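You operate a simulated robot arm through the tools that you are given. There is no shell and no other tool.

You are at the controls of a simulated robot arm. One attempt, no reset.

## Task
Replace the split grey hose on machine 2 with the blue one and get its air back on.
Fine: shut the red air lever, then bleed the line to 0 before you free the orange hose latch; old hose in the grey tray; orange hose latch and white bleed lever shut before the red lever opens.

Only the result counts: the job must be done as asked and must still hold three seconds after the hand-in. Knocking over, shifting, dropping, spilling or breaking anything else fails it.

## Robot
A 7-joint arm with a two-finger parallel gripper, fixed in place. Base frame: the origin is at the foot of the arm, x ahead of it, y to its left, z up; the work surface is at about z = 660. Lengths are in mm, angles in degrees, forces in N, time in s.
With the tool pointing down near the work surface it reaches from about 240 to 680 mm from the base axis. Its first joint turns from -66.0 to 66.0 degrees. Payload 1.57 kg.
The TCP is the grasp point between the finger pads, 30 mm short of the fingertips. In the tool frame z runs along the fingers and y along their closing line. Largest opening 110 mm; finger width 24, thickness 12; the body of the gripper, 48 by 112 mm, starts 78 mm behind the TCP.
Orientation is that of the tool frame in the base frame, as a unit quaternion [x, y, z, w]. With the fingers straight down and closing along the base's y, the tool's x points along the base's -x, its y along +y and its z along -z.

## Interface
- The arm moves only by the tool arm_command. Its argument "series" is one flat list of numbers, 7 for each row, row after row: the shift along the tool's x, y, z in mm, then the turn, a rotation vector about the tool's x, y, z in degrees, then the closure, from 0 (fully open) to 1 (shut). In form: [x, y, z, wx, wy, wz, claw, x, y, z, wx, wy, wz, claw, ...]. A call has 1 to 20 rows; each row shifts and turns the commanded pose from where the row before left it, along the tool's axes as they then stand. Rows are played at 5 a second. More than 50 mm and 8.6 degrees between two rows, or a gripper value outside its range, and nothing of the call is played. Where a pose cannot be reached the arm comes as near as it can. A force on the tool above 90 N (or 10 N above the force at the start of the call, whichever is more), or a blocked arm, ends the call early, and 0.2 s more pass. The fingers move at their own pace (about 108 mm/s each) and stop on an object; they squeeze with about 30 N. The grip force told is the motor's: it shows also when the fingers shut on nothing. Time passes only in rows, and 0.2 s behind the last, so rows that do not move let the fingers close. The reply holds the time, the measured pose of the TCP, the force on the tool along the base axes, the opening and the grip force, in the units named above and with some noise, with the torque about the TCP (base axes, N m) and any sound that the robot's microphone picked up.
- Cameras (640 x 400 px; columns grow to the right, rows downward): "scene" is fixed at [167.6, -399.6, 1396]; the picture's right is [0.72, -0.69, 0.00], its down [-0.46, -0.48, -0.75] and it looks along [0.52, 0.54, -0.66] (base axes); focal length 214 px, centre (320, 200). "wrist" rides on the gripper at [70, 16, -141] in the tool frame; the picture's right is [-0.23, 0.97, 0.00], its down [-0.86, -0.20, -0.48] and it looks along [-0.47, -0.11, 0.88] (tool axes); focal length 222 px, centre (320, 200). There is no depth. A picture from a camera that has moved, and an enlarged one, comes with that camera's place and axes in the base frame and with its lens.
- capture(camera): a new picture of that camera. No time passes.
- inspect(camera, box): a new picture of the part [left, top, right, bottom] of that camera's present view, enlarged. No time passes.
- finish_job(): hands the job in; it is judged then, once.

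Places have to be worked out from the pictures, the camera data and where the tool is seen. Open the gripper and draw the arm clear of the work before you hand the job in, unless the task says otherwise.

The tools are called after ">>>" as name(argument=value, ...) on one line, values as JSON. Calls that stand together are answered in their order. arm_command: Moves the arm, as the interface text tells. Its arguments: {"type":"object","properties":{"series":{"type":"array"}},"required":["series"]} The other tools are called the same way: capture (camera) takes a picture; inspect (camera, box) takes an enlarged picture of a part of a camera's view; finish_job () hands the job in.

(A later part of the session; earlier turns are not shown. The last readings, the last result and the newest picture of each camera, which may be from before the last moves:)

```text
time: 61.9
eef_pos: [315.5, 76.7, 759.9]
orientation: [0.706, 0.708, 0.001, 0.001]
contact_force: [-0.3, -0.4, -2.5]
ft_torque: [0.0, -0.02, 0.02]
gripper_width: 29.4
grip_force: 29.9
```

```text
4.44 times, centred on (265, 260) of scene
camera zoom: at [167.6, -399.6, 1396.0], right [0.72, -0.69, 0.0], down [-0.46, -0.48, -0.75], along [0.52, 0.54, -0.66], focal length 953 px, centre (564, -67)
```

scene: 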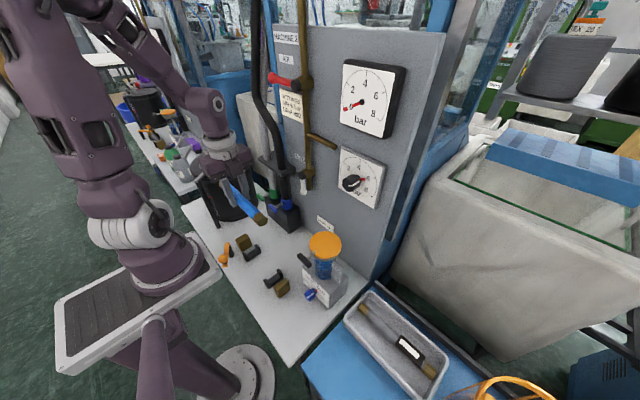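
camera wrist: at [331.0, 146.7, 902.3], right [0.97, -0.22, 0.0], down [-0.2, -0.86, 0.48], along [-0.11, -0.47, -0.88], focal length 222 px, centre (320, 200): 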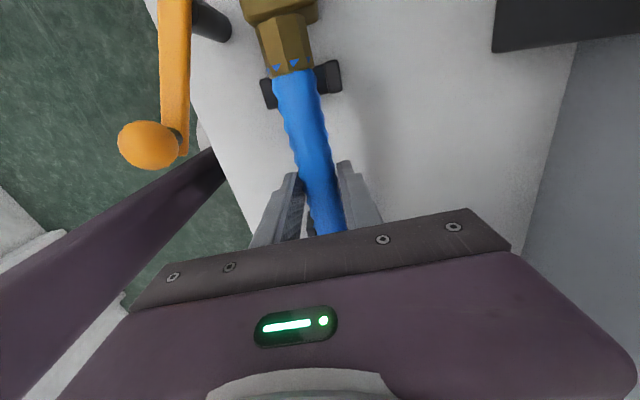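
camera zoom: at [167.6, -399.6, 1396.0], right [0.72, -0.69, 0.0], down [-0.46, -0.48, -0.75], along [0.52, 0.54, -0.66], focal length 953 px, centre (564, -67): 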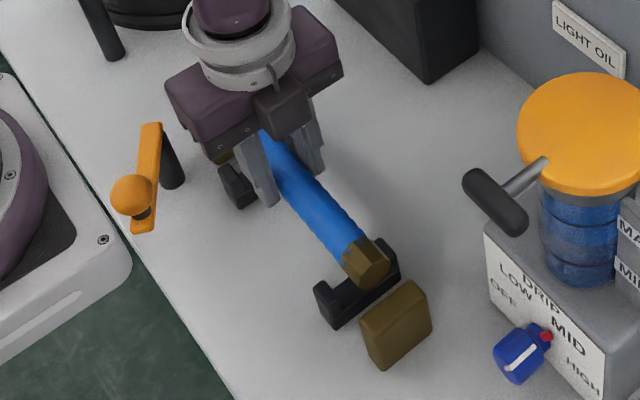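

The alignment looks right: the hose is centred between the block faces within about 2 mm. I'll lower it into the cradle in small steps.

>>> arm_command(series=[0, 0, 15, 0, 0, 0, 1, 0, 0, 15, 0, 0, 0, 1, 0, 0, 8, 0, 0, 0, 1, 0, 0, 0, 0, 0, 0, 1])

>>> capture(camera="wrist")

>>> inspect(camera="scene", box=[215, 215, 315, 305])

```text
time: 62.9
eef_pos: [314.3, 75.4, 721.2]
orientation: [0.707, 0.707, 0.0, 0.0]
contact_force: [0.5, -1.7, -1.0]
ft_torque: [0.02, 0.01, 0.0]
gripper_width: 29.4
grip_force: 30.0
```

```text
taken
camera wrist: at [330.3, 145.5, 864.4], right [0.97, -0.23, 0.0], down [-0.2, -0.86, 0.48], along [-0.11, -0.47, -0.88], focal length 222 px, centre (320, 200)
```

wrist: 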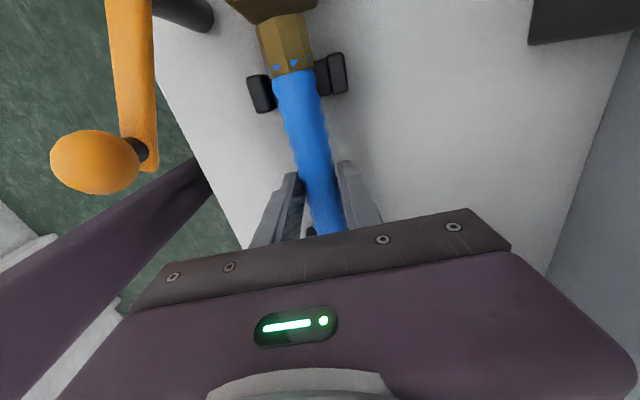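

```text
4.44 times, centred on (265, 260) of scene
camera zoom: at [167.6, -399.6, 1396.0], right [0.72, -0.69, 0.0], down [-0.46, -0.48, -0.75], along [0.52, 0.54, -0.66], focal length 953 px, centre (564, -67)
```

zoom: 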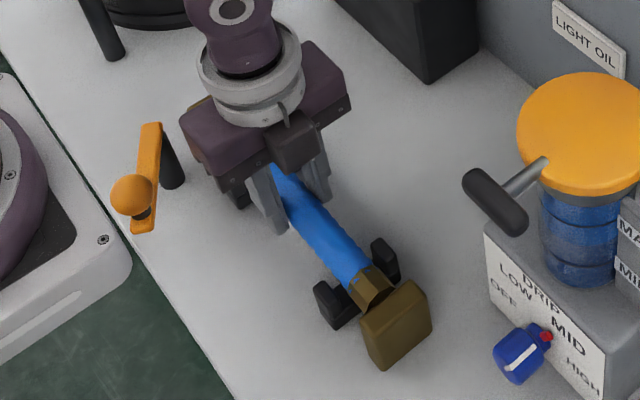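

It's almost seated. I'll nudge 1.5 mm in +y to match the old hose's position and step down, watching the force.

>>> arm_command(series=[1.5, 0, 3, 0, 0, 0, 1, 0, 0, 3, 0, 0, 0, 1, 0, 0, 0, 0, 0, 0, 1])

>>> inspect(camera="scene", box=[215, 215, 315, 305])

```text
time: 63.7
eef_pos: [313.8, 76.1, 716.3]
orientation: [0.706, 0.708, 0.0, -0.001]
contact_force: [-0.2, 0.1, -2.2]
ft_torque: [0.02, 0.02, -0.04]
gripper_width: 29.3
grip_force: 30.2
```

```text
4.44 times, centred on (265, 260) of scene
camera zoom: at [167.6, -399.6, 1396.0], right [0.72, -0.69, 0.0], down [-0.46, -0.48, -0.75], along [0.52, 0.54, -0.66], focal length 953 px, centre (564, -67)
```

zoom: 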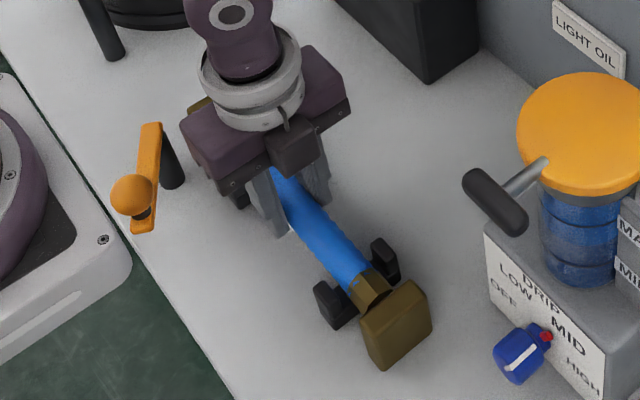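

The near nut now looks the same as the old hose's did. I'll continue down a few mm.

>>> arm_command(series=[0, 0, 3, 0, 0, 0, 1, 0, 0, 2, 0, 0, 0, 1, 0, 0, 0, 0, 0, 0, 1])

>>> inspect(camera="scene", box=[215, 215, 315, 305])

>>> capture(camera="wrist")

```text
time: 64.5
eef_pos: [312.7, 76.1, 711.2]
orientation: [0.707, 0.707, 0.002, 0.0]
contact_force: [1.4, 0.8, 51.7]
ft_torque: [0.05, -0.08, -0.02]
gripper_width: 29.6
grip_force: 29.7
```

```text
4.44 times, centred on (265, 260) of scene
camera zoom: at [167.1, -399.7, 1396.1], right [0.72, -0.69, 0.0], down [-0.46, -0.48, -0.75], along [0.52, 0.54, -0.66], focal length 953 px, centre (564, -67)
```

zoom: 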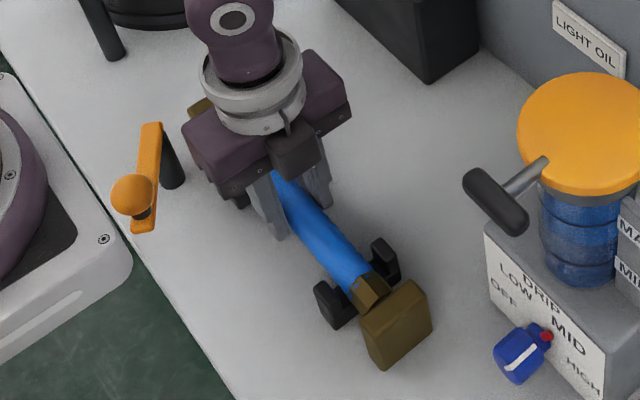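

```text
taken
camera wrist: at [329.5, 147.0, 854.1], right [0.97, -0.23, 0.0], down [-0.2, -0.86, 0.48], along [-0.11, -0.47, -0.88], focal length 222 px, centre (320, 200)
```

wrist: 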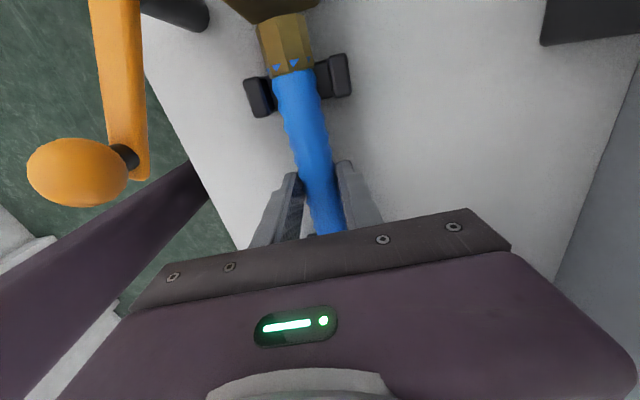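

The hose is bottomed in the cradle at TCP z≈711, just as expected. I'll ease the load off, release and rise.

>>> arm_command(series=[0, 0, -1.5, 0, 0, 0, 1, 0, 0, 0, 0, 0, 0, 0.7, 0, 0, 0, 0, 0, 0, 0.5, 0, 0, 0, 0, 0, 0, 0.4, 0, 0, -10, 0, 0, 0, 0.4, 0, 0, -30, 0, 0, 0, 0.4, 0, 0, -40, 0, 0, 0, 0.4, 0, 0, -40, 0, 0, 0, 0.4, 0, 0, -40, 0, 0, 0, 0.4, 0, 0, 0, 0, 0, 0, 0.4])

>>> inspect(camera="scene", box=[215, 215, 315, 305])

>>> inspect(camera="wrist", box=[220, 0, 400, 240])

```text
time: 66.7
eef_pos: [314.1, 75.2, 874.2]
orientation: [0.707, 0.707, 0.001, -0.001]
contact_force: [-0.4, 0.7, 0.0]
ft_torque: [0.03, -0.05, -0.01]
gripper_width: 66.0
grip_force: 0.0
```

```text
4.44 times, centred on (265, 260) of scene
camera zoom: at [167.6, -399.6, 1396.0], right [0.72, -0.69, 0.0], down [-0.46, -0.48, -0.75], along [0.52, 0.54, -0.66], focal length 953 px, centre (564, -67)
```

zoom: 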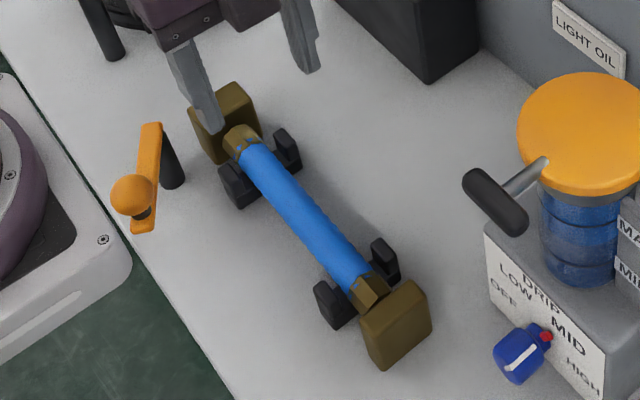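

```text
1.67 times, centred on (310, 120) of wrist
camera zoom: at [330.2, 145.5, 1016.4], right [0.97, -0.22, 0.0], down [-0.2, -0.86, 0.48], along [-0.11, -0.47, -0.88], focal length 370 px, centre (337, 333)
```

zoom: 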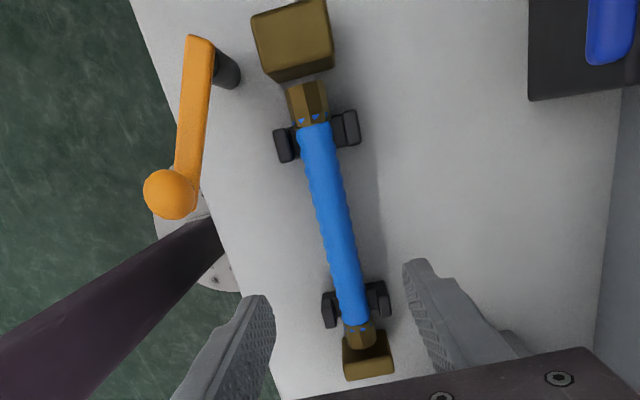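

The blue hose is lying in the cradle. I'll view the same box as before to compare it directly with the old hose's seat.

>>> inspect(camera="scene", box=[195, 195, 315, 305])

>>> inspect(camera="scene", box=[250, 255, 310, 305])

>>> inspect(camera="wrist", box=[250, 0, 350, 130])

```text
3.64 times, centred on (255, 250) of scene
camera zoom: at [167.6, -399.6, 1396.0], right [0.72, -0.69, 0.0], down [-0.46, -0.48, -0.75], along [0.52, 0.54, -0.66], focal length 780 px, centre (556, 18)
```

zoom: 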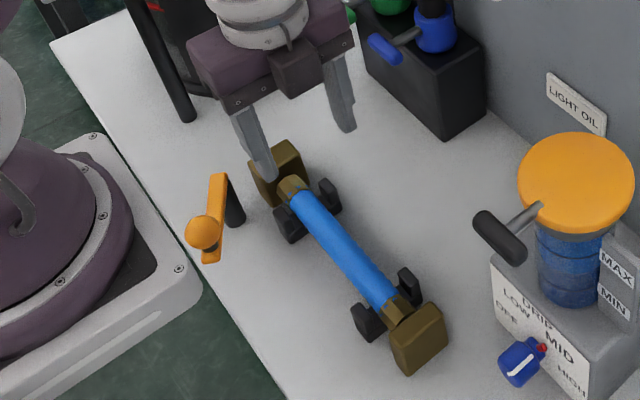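

```text
8.00 times, centred on (280, 280) of scene
camera zoom: at [167.6, -399.6, 1396.0], right [0.72, -0.69, 0.0], down [-0.46, -0.48, -0.75], along [0.52, 0.54, -0.66], focal length 1716 px, centre (640, -440)
```

zoom: 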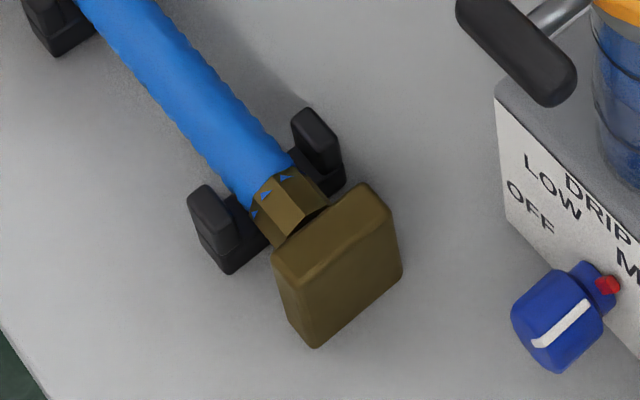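

```text
3.08 times, centred on (300, 65) of wrist
camera zoom: at [330.2, 145.5, 1016.4], right [0.97, -0.22, 0.0], down [-0.2, -0.86, 0.48], along [-0.11, -0.47, -0.88], focal length 684 px, centre (382, 615)
```

zoom: 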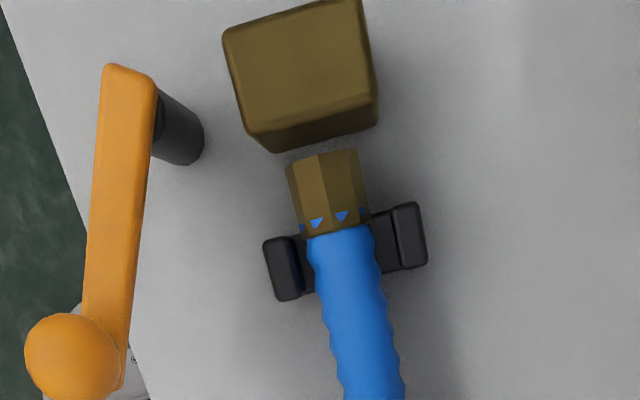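

The blue hose sits within about 2–3 mm of the old one's position. Next I'll shut the latch, whose ball is now near (215, 134). I'll come round with closed fingers on the far side of the post and push the arm from its -x side.

>>> arm_command(series=[38, -16.8, 0, 0, 0, 0, 1, 38, -16.8, 0, 0, 0, 0, 1, 38, -16.8, 0, 0, 0, 0, 1, 38, -16.8, 0, 0, 0, 0, 1, 38, -16.8, 0, 0, 0, 0, 1, 0, 0, 32, 0, 0, 0, 1, 0, 0, 32, 0, 0, 0, 1, 0, 0, 32, 0, 0, 0, 1, 0, 0, 25, 0, 0, 0, 1, 0, 0, 0, 0, 0, 0, 1])

>>> capture(camera="wrist")

>>> inspect(camera="scene", box=[195, 195, 315, 305])

```text
time: 68.9
eef_pos: [229.6, 267.6, 752.3]
orientation: [0.707, 0.707, 0.0, -0.001]
contact_force: [-0.3, -0.3, -0.9]
ft_torque: [0.02, 0.01, 0.01]
gripper_width: 0.0
grip_force: 21.1
out of reach, approached as far as the arm can: row 4
```

```text
taken
camera wrist: at [245.8, 338.1, 895.9], right [0.97, -0.22, 0.0], down [-0.2, -0.86, 0.48], along [-0.11, -0.47, -0.88], focal length 222 px, centre (320, 200)
```

wrist: 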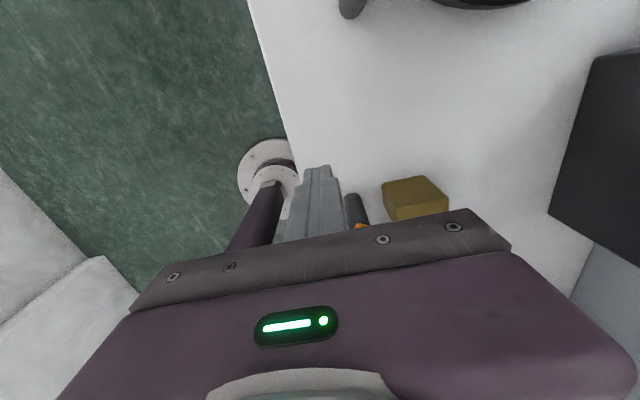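

```text
3.64 times, centred on (255, 250) of scene
camera zoom: at [167.6, -399.6, 1396.0], right [0.72, -0.69, 0.0], down [-0.46, -0.48, -0.75], along [0.52, 0.54, -0.66], focal length 780 px, centre (556, 18)
```

zoom: 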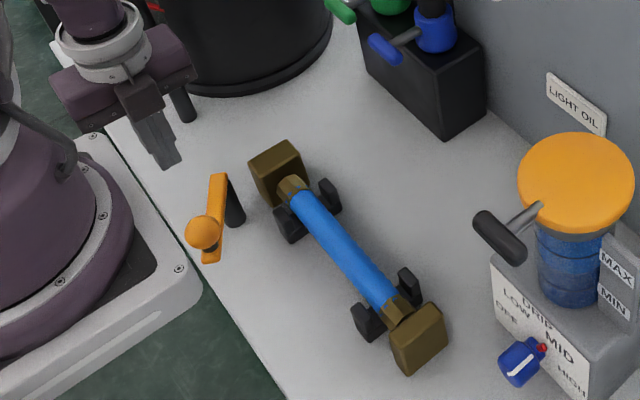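

I'm clear behind the latch post. I'll swing round to the -x side of the orange arm.

>>> arm_command(series=[-22.8, -15.8, 3, 0, 0, 0, 1, -22.8, -15.8, 3, 0, 0, 0, 1, -19, 1, 0, 0, 0, 0, 1, -19, 1, 0, 0, 0, 0, 1, 0, 0, 0, 0, 0, 0, 1])

>>> capture(camera="wrist")

>>> inspect(camera="scene", box=[195, 195, 315, 305])

```text
time: 70.1
eef_pos: [199.0, 183.3, 747.0]
orientation: [0.707, 0.707, 0.001, 0.0]
contact_force: [0.0, -0.4, -0.5]
ft_torque: [-0.01, -0.01, -0.01]
gripper_width: 0.0
grip_force: 20.8
```

```text
taken
camera wrist: at [215.0, 253.2, 890.0], right [0.97, -0.22, 0.0], down [-0.2, -0.86, 0.48], along [-0.11, -0.47, -0.88], focal length 222 px, centre (320, 200)
```

wrist: 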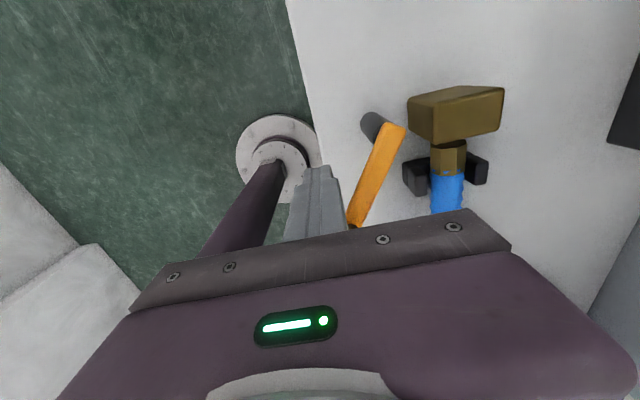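

```text
3.64 times, centred on (255, 250) of scene
camera zoom: at [167.6, -399.6, 1396.0], right [0.72, -0.69, 0.0], down [-0.46, -0.48, -0.75], along [0.52, 0.54, -0.66], focal length 780 px, centre (556, 18)
```

zoom: 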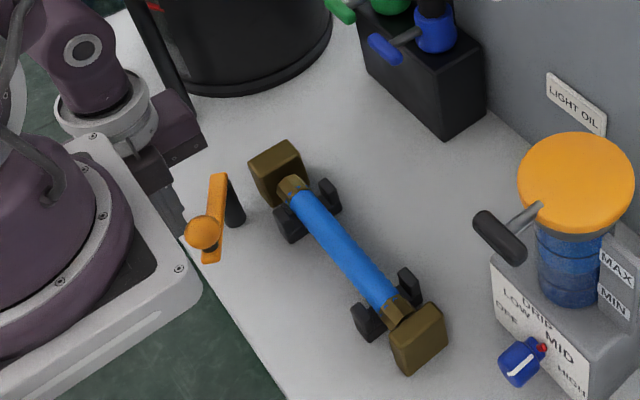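

The fingers are alongside the arm. I'll push it along its arc back towards the hose.

>>> arm_command(series=[-7.3, 12.7, 0, 0, 0, 0, 1, -5, 4.3, 0, 0, 0, 0, 1, -5, 4.3, 0, 0, 0, 0, 1, -4, 5.5, 0, 0, 0, 0, 1, -4, 5.5, 0, 0, 0, 0, 1, -2.5, 6, 0, 0, 0, 0, 1, -2.5, 6, 0, 0, 0, 0, 1, 0, 0, 0, 0, 0, 0, 1])

>>> inspect(camera="scene", box=[195, 195, 315, 305])

>>> capture(camera="wrist")

```text
time: 71.9
eef_pos: [243.5, 153.7, 745.5]
orientation: [0.706, 0.708, 0.0, 0.0]
contact_force: [-2.7, 0.7, -0.9]
ft_torque: [0.01, 0.03, 0.05]
gripper_width: 0.0
grip_force: 20.7
```

```text
3.64 times, centred on (255, 250) of scene
camera zoom: at [167.6, -399.6, 1396.0], right [0.72, -0.69, 0.0], down [-0.46, -0.48, -0.75], along [0.52, 0.54, -0.66], focal length 780 px, centre (556, 18)
```

zoom: 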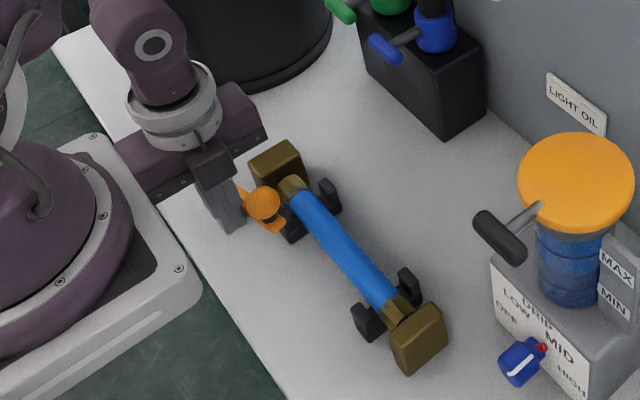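

```text
taken
camera wrist: at [260.0, 224.0, 888.6], right [0.97, -0.23, 0.0], down [-0.2, -0.86, 0.48], along [-0.11, -0.47, -0.88], focal length 222 px, centre (320, 200)
```

wrist: 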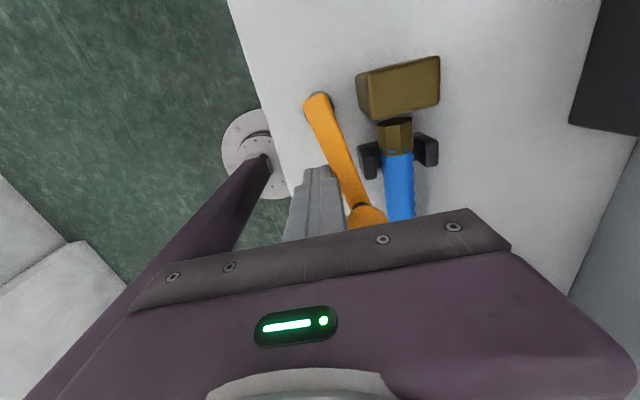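

The latch is coming round smoothly. I'll continue to the closed position.

>>> arm_command(series=[-0.7, 6.8, 0, 0, 0, 0, 1, -0.7, 6.8, 0, 0, 0, 0, 1, 1, 6.5, 0, 0, 0, 0, 1, 1, 6.5, 0, 0, 0, 0, 1, 0, 0, 0, 0, 0, 0, 1])

>>> inspect(camera="scene", box=[195, 195, 315, 305])

>>> capture(camera="wrist")

```text
time: 73.1
eef_pos: [271.1, 154.0, 745.8]
orientation: [0.706, 0.708, 0.0, 0.0]
contact_force: [-0.8, -1.0, 0.9]
ft_torque: [-0.01, 0.02, 0.05]
gripper_width: 0.0
grip_force: 21.1
```

```text
3.64 times, centred on (255, 250) of scene
camera zoom: at [167.6, -399.6, 1396.0], right [0.72, -0.69, 0.0], down [-0.46, -0.48, -0.75], along [0.52, 0.54, -0.66], focal length 780 px, centre (556, 18)
```

zoom: 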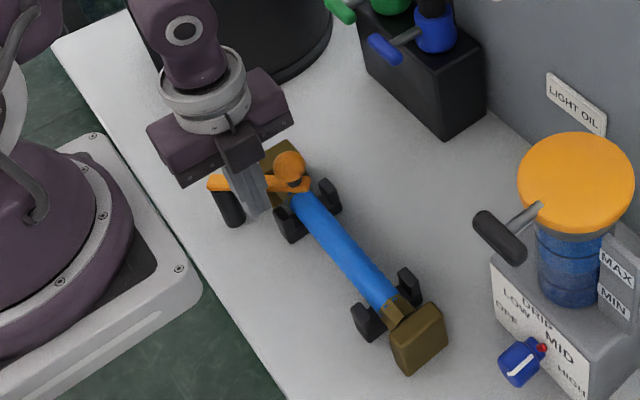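

```text
taken
camera wrist: at [287.3, 224.0, 888.3], right [0.97, -0.23, 0.0], down [-0.2, -0.86, 0.48], along [-0.11, -0.47, -0.88], focal length 222 px, centre (320, 200)
```

wrist: 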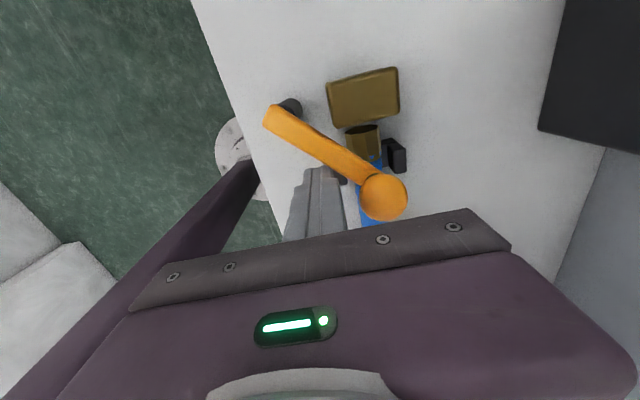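

The ball is back at its original picture position. I'll press a little further to feel for the closed stop.

>>> arm_command(series=[1.5, 1.5, 0, 0, 0, 0, 1, 1.5, 1.5, 0, 0, 0, 0, 1, 0, 0, 0, 0, 0, 0, 1])

>>> inspect(camera="scene", box=[195, 195, 315, 305])

```text
time: 73.9
eef_pos: [272.3, 153.6, 744.7]
orientation: [0.707, 0.707, -0.003, -0.001]
contact_force: [-20.5, -20.9, -2.7]
ft_torque: [-0.3, 0.28, 0.05]
gripper_width: 0.0
grip_force: 20.8
```

```text
3.64 times, centred on (255, 250) of scene
camera zoom: at [167.2, -400.0, 1396.0], right [0.72, -0.69, 0.0], down [-0.46, -0.48, -0.75], along [0.52, 0.54, -0.66], focal length 780 px, centre (556, 18)
```

zoom: 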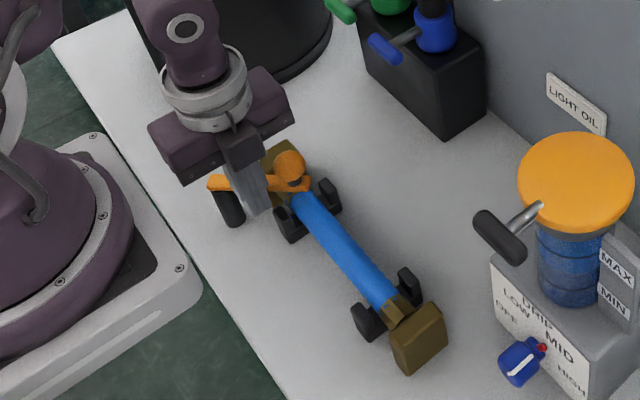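

The latch is hard against its closed stop. I'll back away from it, rise and move outward, then turn the gripper back for the bleed lever.

>>> arm_command(series=[-3, -3, 0, 0, 0, 0, 1, -8, -8, -5, 0, 0, 0, 1, 0, 0, -35, 0, 0, 0, 1, -5, 20, -35, 0, 0, 0, 1, -10, 40, -20, 0, 0, 0, 1, -5, 40, -20, 0, 0, 0, 1, 0, 20, -30, 0, 0, 0, 1, 0, 0, 0, 0, 0, 0, 1])

>>> capture(camera="wrist")

>>> capture(camera="scene")

```text
time: 75.7
eef_pos: [382.3, 126.5, 892.0]
orientation: [0.706, 0.708, 0.001, 0.0]
contact_force: [-0.4, 0.5, -0.2]
ft_torque: [-0.03, 0.0, 0.05]
gripper_width: 0.0
grip_force: 21.3
```

```text
taken
camera wrist: at [399.1, 196.8, 1034.7], right [0.97, -0.22, 0.0], down [-0.2, -0.86, 0.48], along [-0.11, -0.47, -0.88], focal length 222 px, centre (320, 200)
```

wrist: 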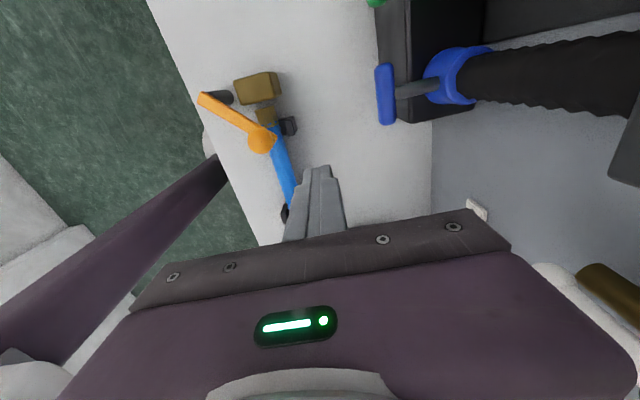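

```text
taken
```

scene: 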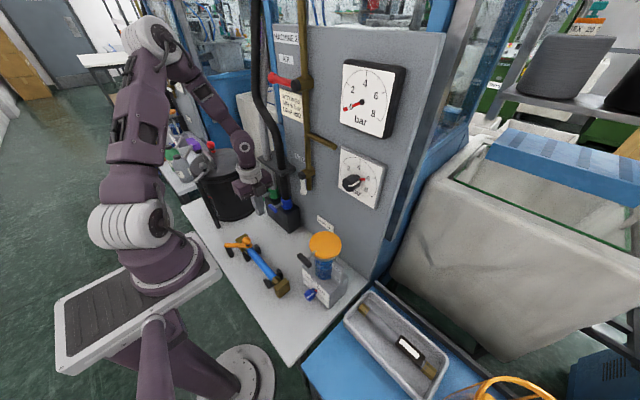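

Next I'll move towards the panel on the +y side of the bleed lever and turn the gripper back so it closes along y.

>>> arm_command(series=[-8.7, 28, -27.7, 0, 0, 0, 1, -8.7, 28, -27.7, 0, 0, 0, 1, -8.7, 28, -27.7, 0, 0, 0, 1, 0, 0, 0, 0, 0, -8.2, 1, 0, 0, 0, 0, 0, -8.2, 1, 0, 0, 0, 0, 0, -8.2, 1, 0, 0, 0, 0, 0, -8.2, 1, 0, 0, 0, 0, 0, -8.2, 1, 0, 0, 0, 0, 0, -8.2, 1, 0, 0, 0, 0, 0, -8.2, 1, 0, 0, 0, 0, 0, -8.2, 1, 0, 0, 0, 0, 0, -8.2, 1, 0, 0, 0, 0, 0, -8.2, 1, 0, 0, 0, 0, 0, -8, 1, 0, 0, 0, 0, 0, 0, 1])

>>> capture(camera="wrist")

>>> inspect(camera="scene", box=[230, 60, 410, 240])

```text
time: 78.9
eef_pos: [466.5, 100.2, 973.5]
orientation: [-0.003, 1.0, 0.0, 0.001]
contact_force: [0.5, 0.2, 0.5]
ft_torque: [-0.02, -0.01, 0.03]
gripper_width: 0.0
grip_force: 20.7
```

```text
taken
camera wrist: at [397.2, 116.3, 1116.4], right [0.22, 0.97, 0.0], down [0.86, -0.2, 0.48], along [0.47, -0.11, -0.88], focal length 222 px, centre (320, 200)
```

wrist: 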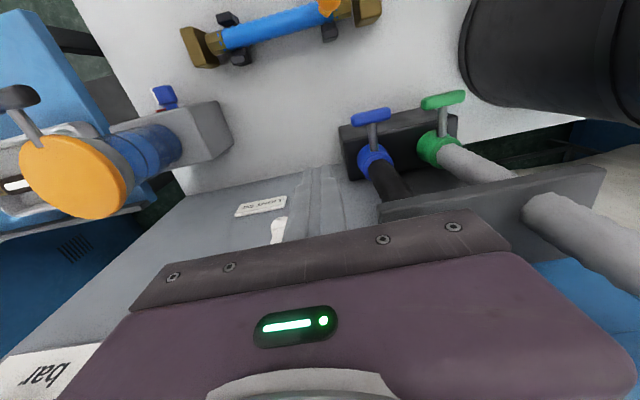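

```text
2.22 times, centred on (320, 150) of scene
camera zoom: at [167.6, -399.6, 1396.0], right [0.72, -0.69, 0.0], down [-0.46, -0.48, -0.75], along [0.52, 0.54, -0.66], focal length 477 px, centre (320, 311)
```

zoom: 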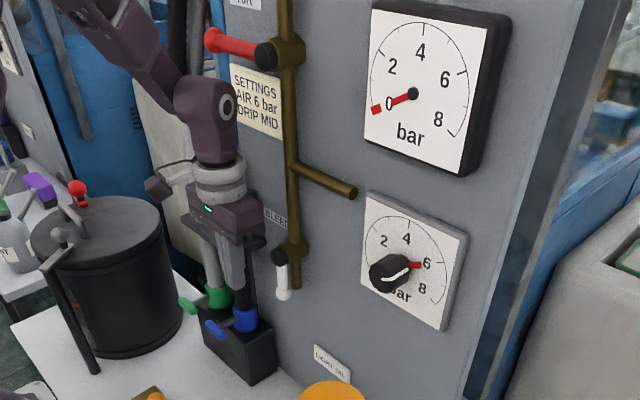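

The bracket plate's front corner is at about (503, 143, 956), so I'll keep y below 105. I'll tilt the tool to 40° here and check the reach.

>>> arm_command(series=[0, 0, 0, 0, -8, 0, 1, 0, 0, 0, 0, -8, 0, 1, 0, 0, 0, 0, -8, 0, 1, 0, 0, 0, 0, -8, 0, 1, 0, 0, 0, 0, -8, 0, 1, 0, 0, 0, 0, 0, 0, 1])

>>> capture(camera="wrist")

>>> inspect(camera="scene", box=[230, 60, 410, 240])

```text
time: 80.3
eef_pos: [466.0, 99.9, 973.8]
orientation: [-0.002, 0.939, 0.0, 0.343]
contact_force: [0.3, 0.2, -0.4]
ft_torque: [-0.06, -0.01, 0.01]
gripper_width: 0.4
grip_force: 21.0
```

```text
taken
camera wrist: at [322.0, 116.2, 1038.3], right [0.17, 0.97, 0.15], down [0.35, -0.2, 0.92], along [0.92, -0.11, -0.37], focal length 222 px, centre (320, 200)
```

wrist: 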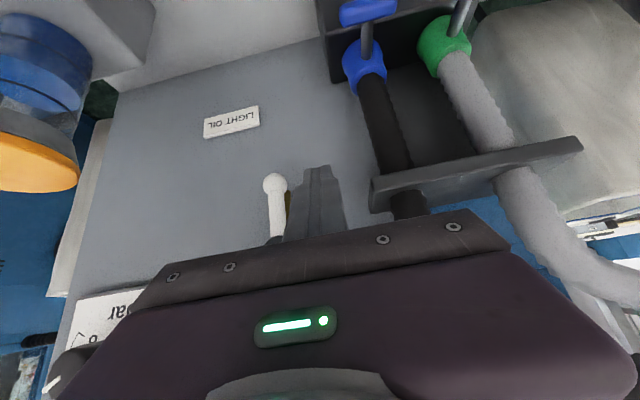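

```text
2.22 times, centred on (320, 150) of scene
camera zoom: at [167.6, -399.6, 1396.0], right [0.72, -0.69, 0.0], down [-0.46, -0.48, -0.75], along [0.52, 0.54, -0.66], focal length 477 px, centre (320, 311)
```

zoom: 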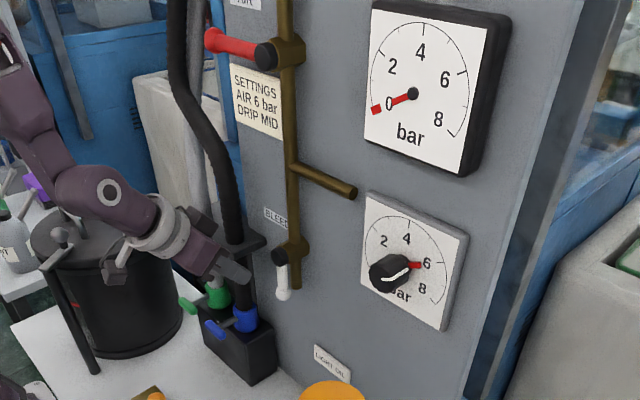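

The tilt is fully reached. I'll advance on the +y side of the bleed lever and push it towards -y for the first 45°.

>>> arm_command(series=[-10.5, -1.5, 19.3, 0, 0, 0, 1, -10.5, -1.5, 19.3, 0, 0, 0, 1, 0, -14, 0, 0, 0, 0, 1, 1.3, -12, 1.5, 0, 0, 0, 1, 1, -8.6, 1.1, 0, 0, 0, 1, 0.25, -6.2, 0.3, 0, 0, 0, 1, 0.25, -6.2, 0.3, 0, 0, 0, 1, -0.64, -6.2, -0.77, 0, 0, 0, 1, -0.64, -6.2, -0.77, 0, 0, 0, 1, 0, 0, 0, 0, 0, 0, 1])

>>> capture(camera="wrist")

>>> inspect(camera="scene", box=[270, 110, 390, 220])

```text
time: 82.5
eef_pos: [507.5, 37.5, 954.9]
orientation: [-0.001, 0.939, 0.001, 0.343]
contact_force: [-0.9, 0.0, -0.3]
ft_torque: [-0.02, -0.01, -0.01]
gripper_width: 0.1
grip_force: 21.2
```

```text
taken
camera wrist: at [363.1, 53.1, 1020.3], right [0.17, 0.97, 0.15], down [0.35, -0.2, 0.92], along [0.92, -0.11, -0.37], focal length 222 px, centre (320, 200)
```

wrist: 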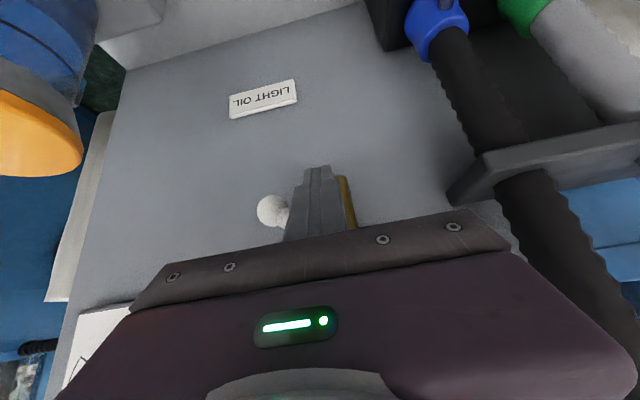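

```text
3.64 times, centred on (330, 165) of scene
camera zoom: at [167.6, -399.6, 1396.0], right [0.72, -0.69, 0.0], down [-0.46, -0.48, -0.75], along [0.52, 0.54, -0.66], focal length 780 px, centre (284, 327)
```

zoom: 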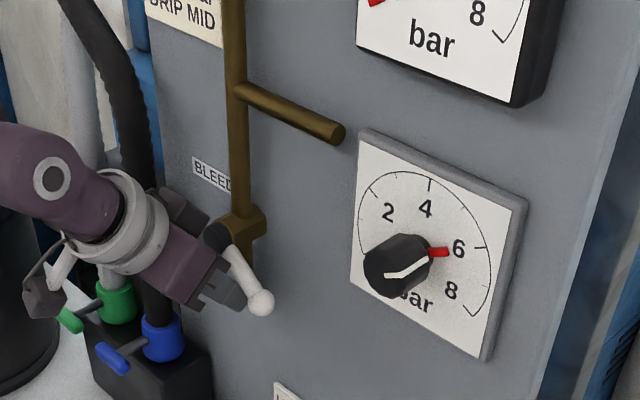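

The lever is about halfway. I'll continue the arc up to horizontal.

>>> arm_command(series=[-1.29, -5.7, -1.53, 0, 0, 0, 1, -1.29, -5.7, -1.53, 0, 0, 0, 1, -2.06, -5.35, -2.45, 0, 0, 0, 1, -2.06, -5.35, -2.45, 0, 0, 0, 1, -2.9, -4.75, -3.45, 0, 0, 0, 1, -2.9, -4.75, -3.45, 0, 0, 0, 1, 0, 0, 0, 0, 0, 0, 1])

>>> capture(camera="wrist")

>>> inspect(camera="scene", box=[270, 110, 390, 220])

```text
time: 84.1
eef_pos: [508.4, 6.1, 976.3]
orientation: [-0.001, 0.939, 0.001, 0.343]
contact_force: [-1.7, 1.8, 0.5]
ft_torque: [-0.08, -0.06, -0.05]
gripper_width: 0.1
grip_force: 21.2
```

```text
taken
camera wrist: at [364.0, 22.5, 1040.2], right [0.17, 0.97, 0.15], down [0.35, -0.2, 0.92], along [0.92, -0.11, -0.37], focal length 222 px, centre (320, 200)
```

wrist: 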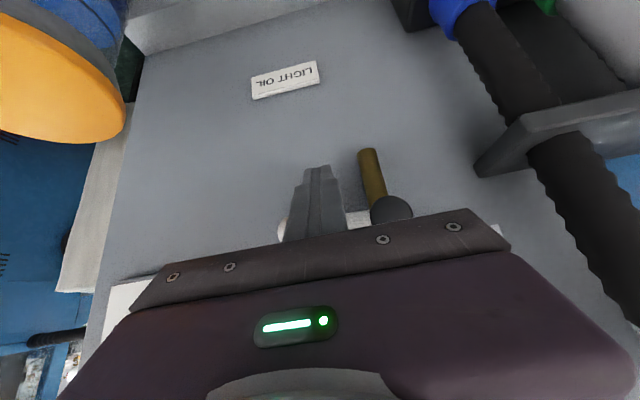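

```text
3.64 times, centred on (330, 165) of scene
camera zoom: at [167.6, -399.5, 1396.0], right [0.72, -0.69, 0.0], down [-0.46, -0.48, -0.75], along [0.52, 0.54, -0.66], focal length 780 px, centre (284, 327)
```

zoom: 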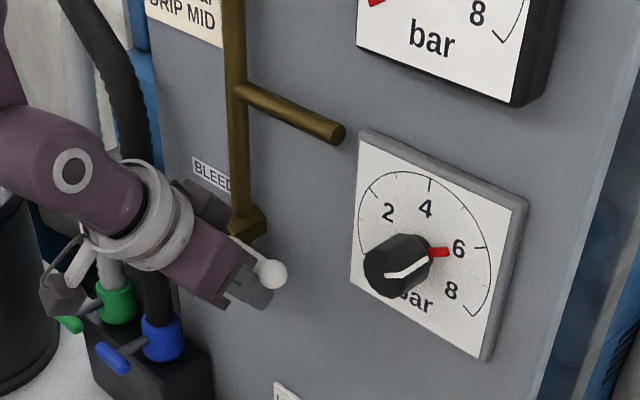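

The ball is within a couple of pixels of its original shut position. I'll push up a few mm more to feel the stop.

>>> arm_command(series=[-1.9, -1, -2.3, 0, 0, 0, 1, -1.9, 0, -2.3, 0, 0, 0, 1, 0, 0, 0, 0, 0, 0, 1])

>>> inspect(camera="scene", box=[270, 110, 390, 220])

```text
time: 84.9
eef_pos: [507.1, 5.5, 980.1]
orientation: [-0.002, 0.94, 0.001, 0.34]
contact_force: [-9.4, 8.0, -11.4]
ft_torque: [0.07, -0.06, -0.11]
gripper_width: 0.1
grip_force: 21.2
```

```text
3.64 times, centred on (330, 165) of scene
camera zoom: at [167.6, -399.4, 1396.1], right [0.72, -0.69, 0.0], down [-0.46, -0.48, -0.75], along [0.52, 0.54, -0.66], focal length 780 px, centre (284, 327)
```

zoom: 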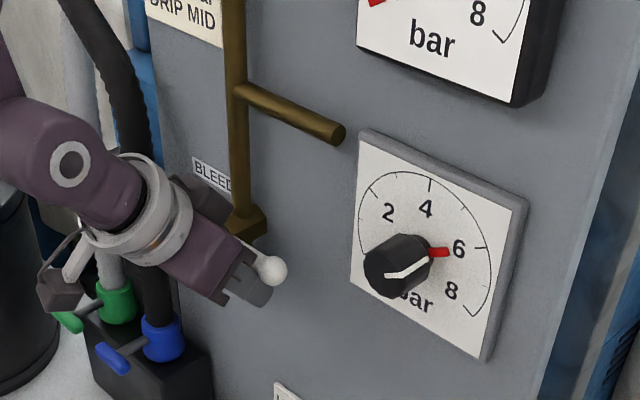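

The force is starting to build, so I'll make one more small push to be sure it's fully home.

>>> arm_command(series=[-1.3, 0, -1.5, 0, 0, 0, 1, -1.3, 0, -1.5, 0, 0, 0, 1, 0, 0, 0, 0, 0, 0, 1])

>>> inspect(camera="scene", box=[270, 110, 390, 220])

```text
time: 85.7
eef_pos: [504.8, 6.2, 984.8]
orientation: [-0.002, 0.941, 0.001, 0.337]
contact_force: [-20.5, 18.3, -37.9]
ft_torque: [-0.03, -0.03, 0.05]
gripper_width: 0.0
grip_force: 21.5
```

```text
3.64 times, centred on (330, 165) of scene
camera zoom: at [167.7, -399.1, 1396.2], right [0.72, -0.69, 0.0], down [-0.46, -0.48, -0.75], along [0.52, 0.54, -0.66], focal length 780 px, centre (284, 327)
```

zoom: 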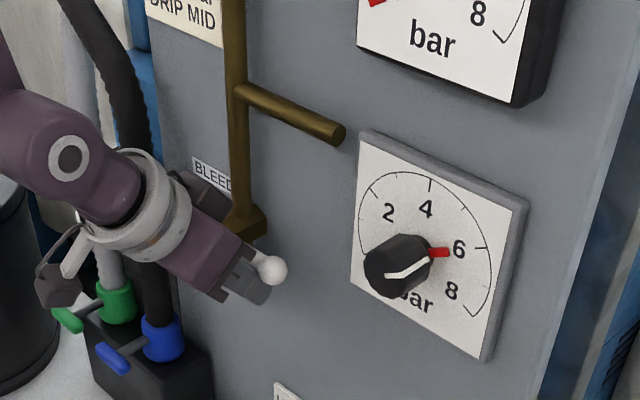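

The bleed lever is at its shut stop, ball back at its original position. I'll unload, withdraw along the finger axis and check the picture.

>>> arm_command(series=[3.9, 0, 4.6, 0, 0, 0, 1, 3, 0, 0, 0, 0, 0, 1, 0, 0, -25, 0, 0, 0, 1, 0, 0, -30, 0, 0, 0, 1, 0, 0, 0, 0, 0, 0, 1])

>>> inspect(camera="scene", box=[270, 110, 390, 220])

>>> capture(camera="wrist")

```text
time: 86.9
eef_pos: [469.0, 5.1, 1019.0]
orientation: [0.0, 0.94, 0.001, 0.342]
contact_force: [-0.4, 0.4, -0.3]
ft_torque: [0.02, 0.01, 0.01]
gripper_width: 0.4
grip_force: 21.2
```

```text
3.64 times, centred on (330, 165) of scene
camera zoom: at [167.6, -399.6, 1396.0], right [0.72, -0.69, 0.0], down [-0.46, -0.48, -0.75], along [0.52, 0.54, -0.66], focal length 780 px, centre (284, 327)
```

zoom: 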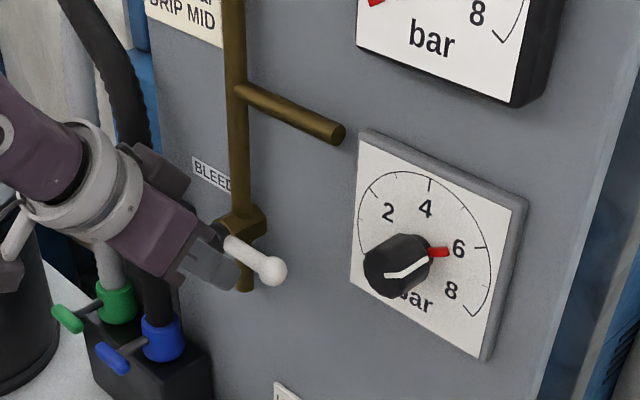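

```text
taken
camera wrist: at [325.3, 21.0, 1084.2], right [0.17, 0.97, 0.15], down [0.35, -0.2, 0.92], along [0.92, -0.11, -0.37], focal length 222 px, centre (320, 200)
```

wrist: 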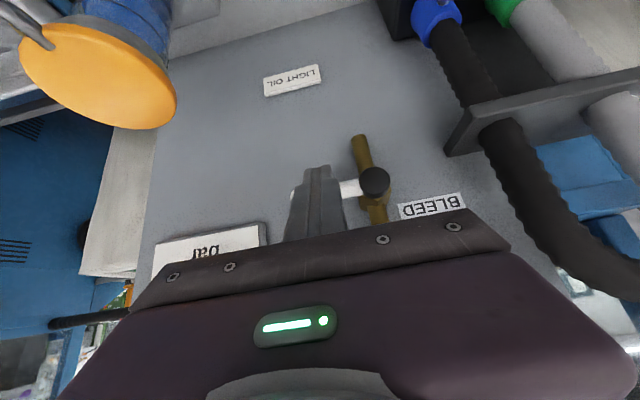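

The bleed lever is shut at its original place. I'll rise to above the red lever on its +y side, keeping clear of it in x.

>>> arm_command(series=[-25.7, 16.7, -30.6, 0, 0, 0, 1, -25.7, 16.7, -30.6, 0, 0, 0, 1, -25.7, 16.7, -30.6, 0, 0, 0, 1, -25.7, 16.7, -30.6, 0, 0, 0, 1, -25.7, 16.7, -30.6, 0, 0, 0, 1, -25.7, 16.7, -30.6, 0, 0, 0, 1, -25.7, 16.7, -30.6, 0, 0, 0, 1, -17, 0, -20, 0, 0, 0, 1, 0, 0, 0, 0, 0, 0, 1])

>>> capture(camera="wrist")

>>> inspect(camera="scene", box=[230, 20, 410, 200])

```text
time: 88.9
eef_pos: [462.8, 111.1, 1292.5]
orientation: [-0.001, 0.94, 0.001, 0.341]
contact_force: [-0.1, 1.0, -0.2]
ft_torque: [0.0, -0.03, -0.01]
gripper_width: 0.0
grip_force: 21.3
out of reach, approached as far as the arm can: row 2, 3
```

```text
taken
camera wrist: at [318.8, 127.0, 1357.0], right [0.17, 0.97, 0.15], down [0.35, -0.2, 0.92], along [0.92, -0.11, -0.37], focal length 222 px, centre (320, 200)
```

wrist: 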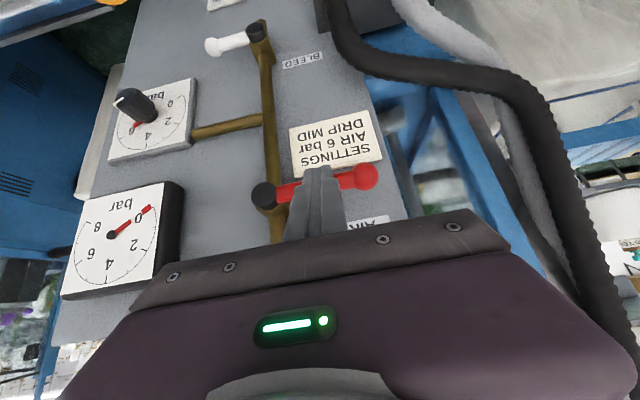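

```text
2.22 times, centred on (320, 110) of scene
camera zoom: at [167.6, -399.6, 1396.0], right [0.72, -0.69, 0.0], down [-0.46, -0.48, -0.75], along [0.52, 0.54, -0.66], focal length 477 px, centre (320, 400)
```

zoom: 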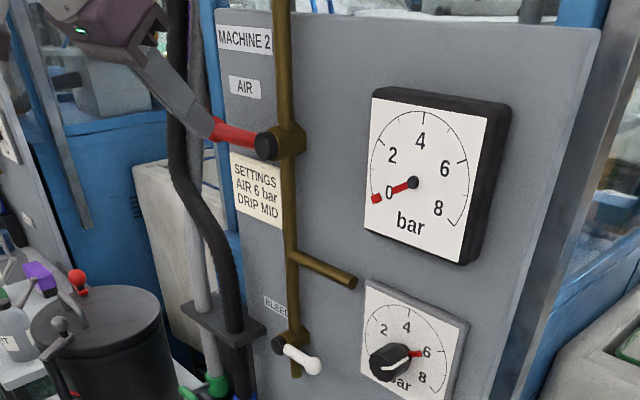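

I'm in front of the red lever. I'll rise 25 mm, then move forward so the fingers sit just above the handle.

>>> arm_command(series=[-16.1, 5.5, -19.2, 0, 0, 0, 1, -16.85, 2.75, 14.15, 0, 0, 0, 1, -16.85, 2.75, 14.15, 0, 0, 0, 1, 0, 0, 0, 0, 0, 0, 1])

>>> capture(camera="wrist")

>>> inspect(camera="scene", box=[230, 20, 410, 200])

```text
time: 89.9
eef_pos: [485.3, 117.7, 1316.1]
orientation: [-0.001, 0.94, 0.001, 0.342]
contact_force: [-0.9, 0.5, 0.7]
ft_torque: [0.0, 0.0, 0.0]
gripper_width: 0.0
grip_force: 20.9
out of reach, approached as far as the arm can: row 3
```

```text
taken
camera wrist: at [341.3, 134.2, 1381.0], right [0.17, 0.97, 0.15], down [0.35, -0.2, 0.92], along [0.92, -0.11, -0.37], focal length 222 px, centre (320, 200)
```

wrist: 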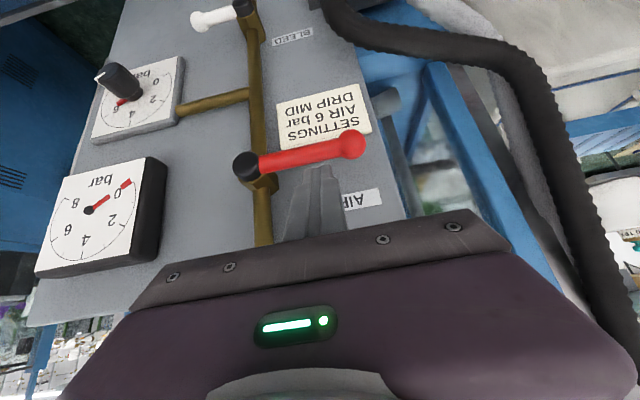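

```text
2.22 times, centred on (320, 110) of scene
camera zoom: at [167.6, -399.6, 1396.0], right [0.72, -0.69, 0.0], down [-0.46, -0.48, -0.75], along [0.52, 0.54, -0.66], focal length 477 px, centre (320, 400)
```

zoom: 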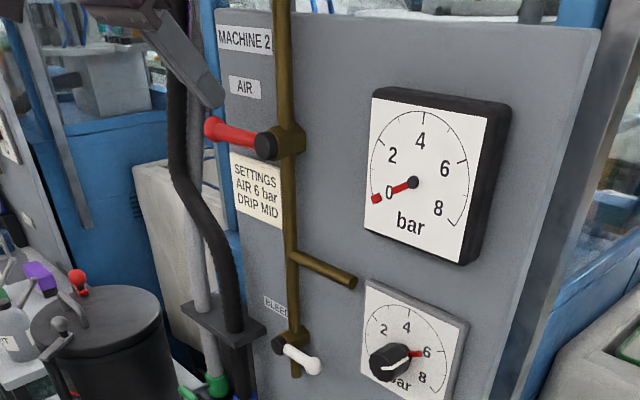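

At this height the arm needs a flatter tool, so I'll tilt to about 60° here, where the fingers stay above the lever, and then go forward.

>>> arm_command(series=[0, 0, 0, 0, -7, 0, 1, 0, 0, 0, 0, -7, 0, 1, 0, 0, 0, 0, -6, 0, 1, 0, 0, 0, 0, 0, 0, 1])

>>> inspect(camera="scene", box=[230, 20, 410, 200])

```text
time: 90.9
eef_pos: [486.4, 117.0, 1316.3]
orientation: [0.0, 0.866, 0.001, 0.501]
contact_force: [0.2, 0.6, 0.0]
ft_torque: [-0.02, 0.01, 0.0]
gripper_width: 0.1
grip_force: 21.5
```

```text
2.22 times, centred on (320, 110) of scene
camera zoom: at [167.6, -399.6, 1396.0], right [0.72, -0.69, 0.0], down [-0.46, -0.48, -0.75], along [0.52, 0.54, -0.66], focal length 477 px, centre (320, 400)
```

zoom: 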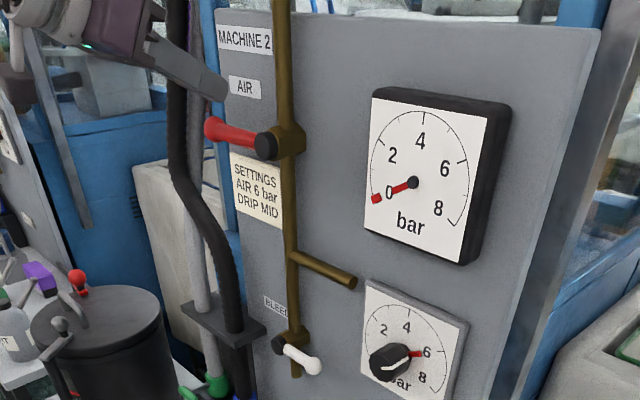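

At 60° the fingers are above the handle. I'll move forward and push down for the first 30°.

>>> arm_command(series=[-7.5, 5, 13, 0, 0, 0, 1, 7.4, 0, 4.3, 0, 0, 0, 1, 7.4, 0, 4.3, 0, 0, 0, 1, 8.66, 2.15, 5, 0, 0, 0, 1, 8.66, 2.15, 5, 0, 0, 0, 1, 8.66, -0.65, 5, 0, 0, 0, 1, 8.66, -0.65, 5, 0, 0, 0, 1, 0, 0, 0, 0, 0, 0, 1])

>>> capture(camera="wrist")

>>> inspect(camera="scene", box=[230, 20, 410, 200])

```text
time: 92.7
eef_pos: [501.5, 125.7, 1258.9]
orientation: [-0.002, 0.866, 0.001, 0.5]
contact_force: [1.3, 0.6, -0.3]
ft_torque: [0.04, 0.01, 0.03]
gripper_width: 0.0
grip_force: 21.1
```

```text
taken
camera wrist: at [344.0, 141.6, 1270.0], right [0.11, 0.97, 0.2], down [0.01, -0.2, 0.98], along [0.99, -0.11, -0.04], focal length 222 px, centre (320, 200)
```

wrist: 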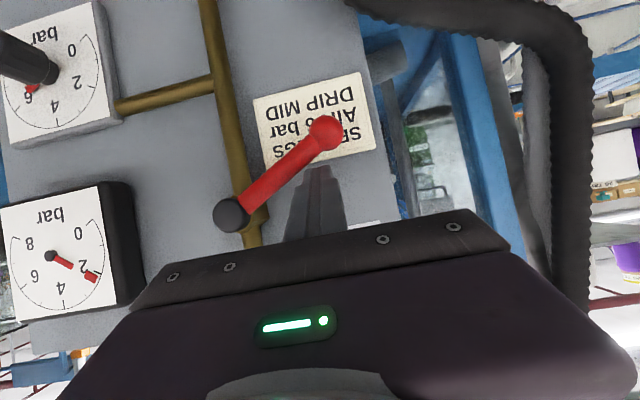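

```text
2.22 times, centred on (320, 110) of scene
camera zoom: at [167.6, -399.6, 1396.0], right [0.72, -0.69, 0.0], down [-0.46, -0.48, -0.75], along [0.52, 0.54, -0.66], focal length 477 px, centre (320, 400)
```

zoom: 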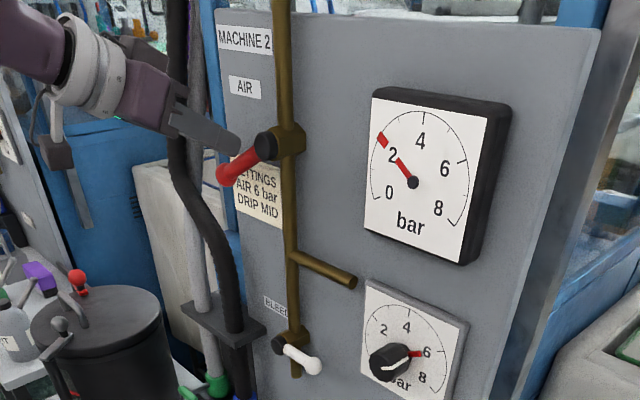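

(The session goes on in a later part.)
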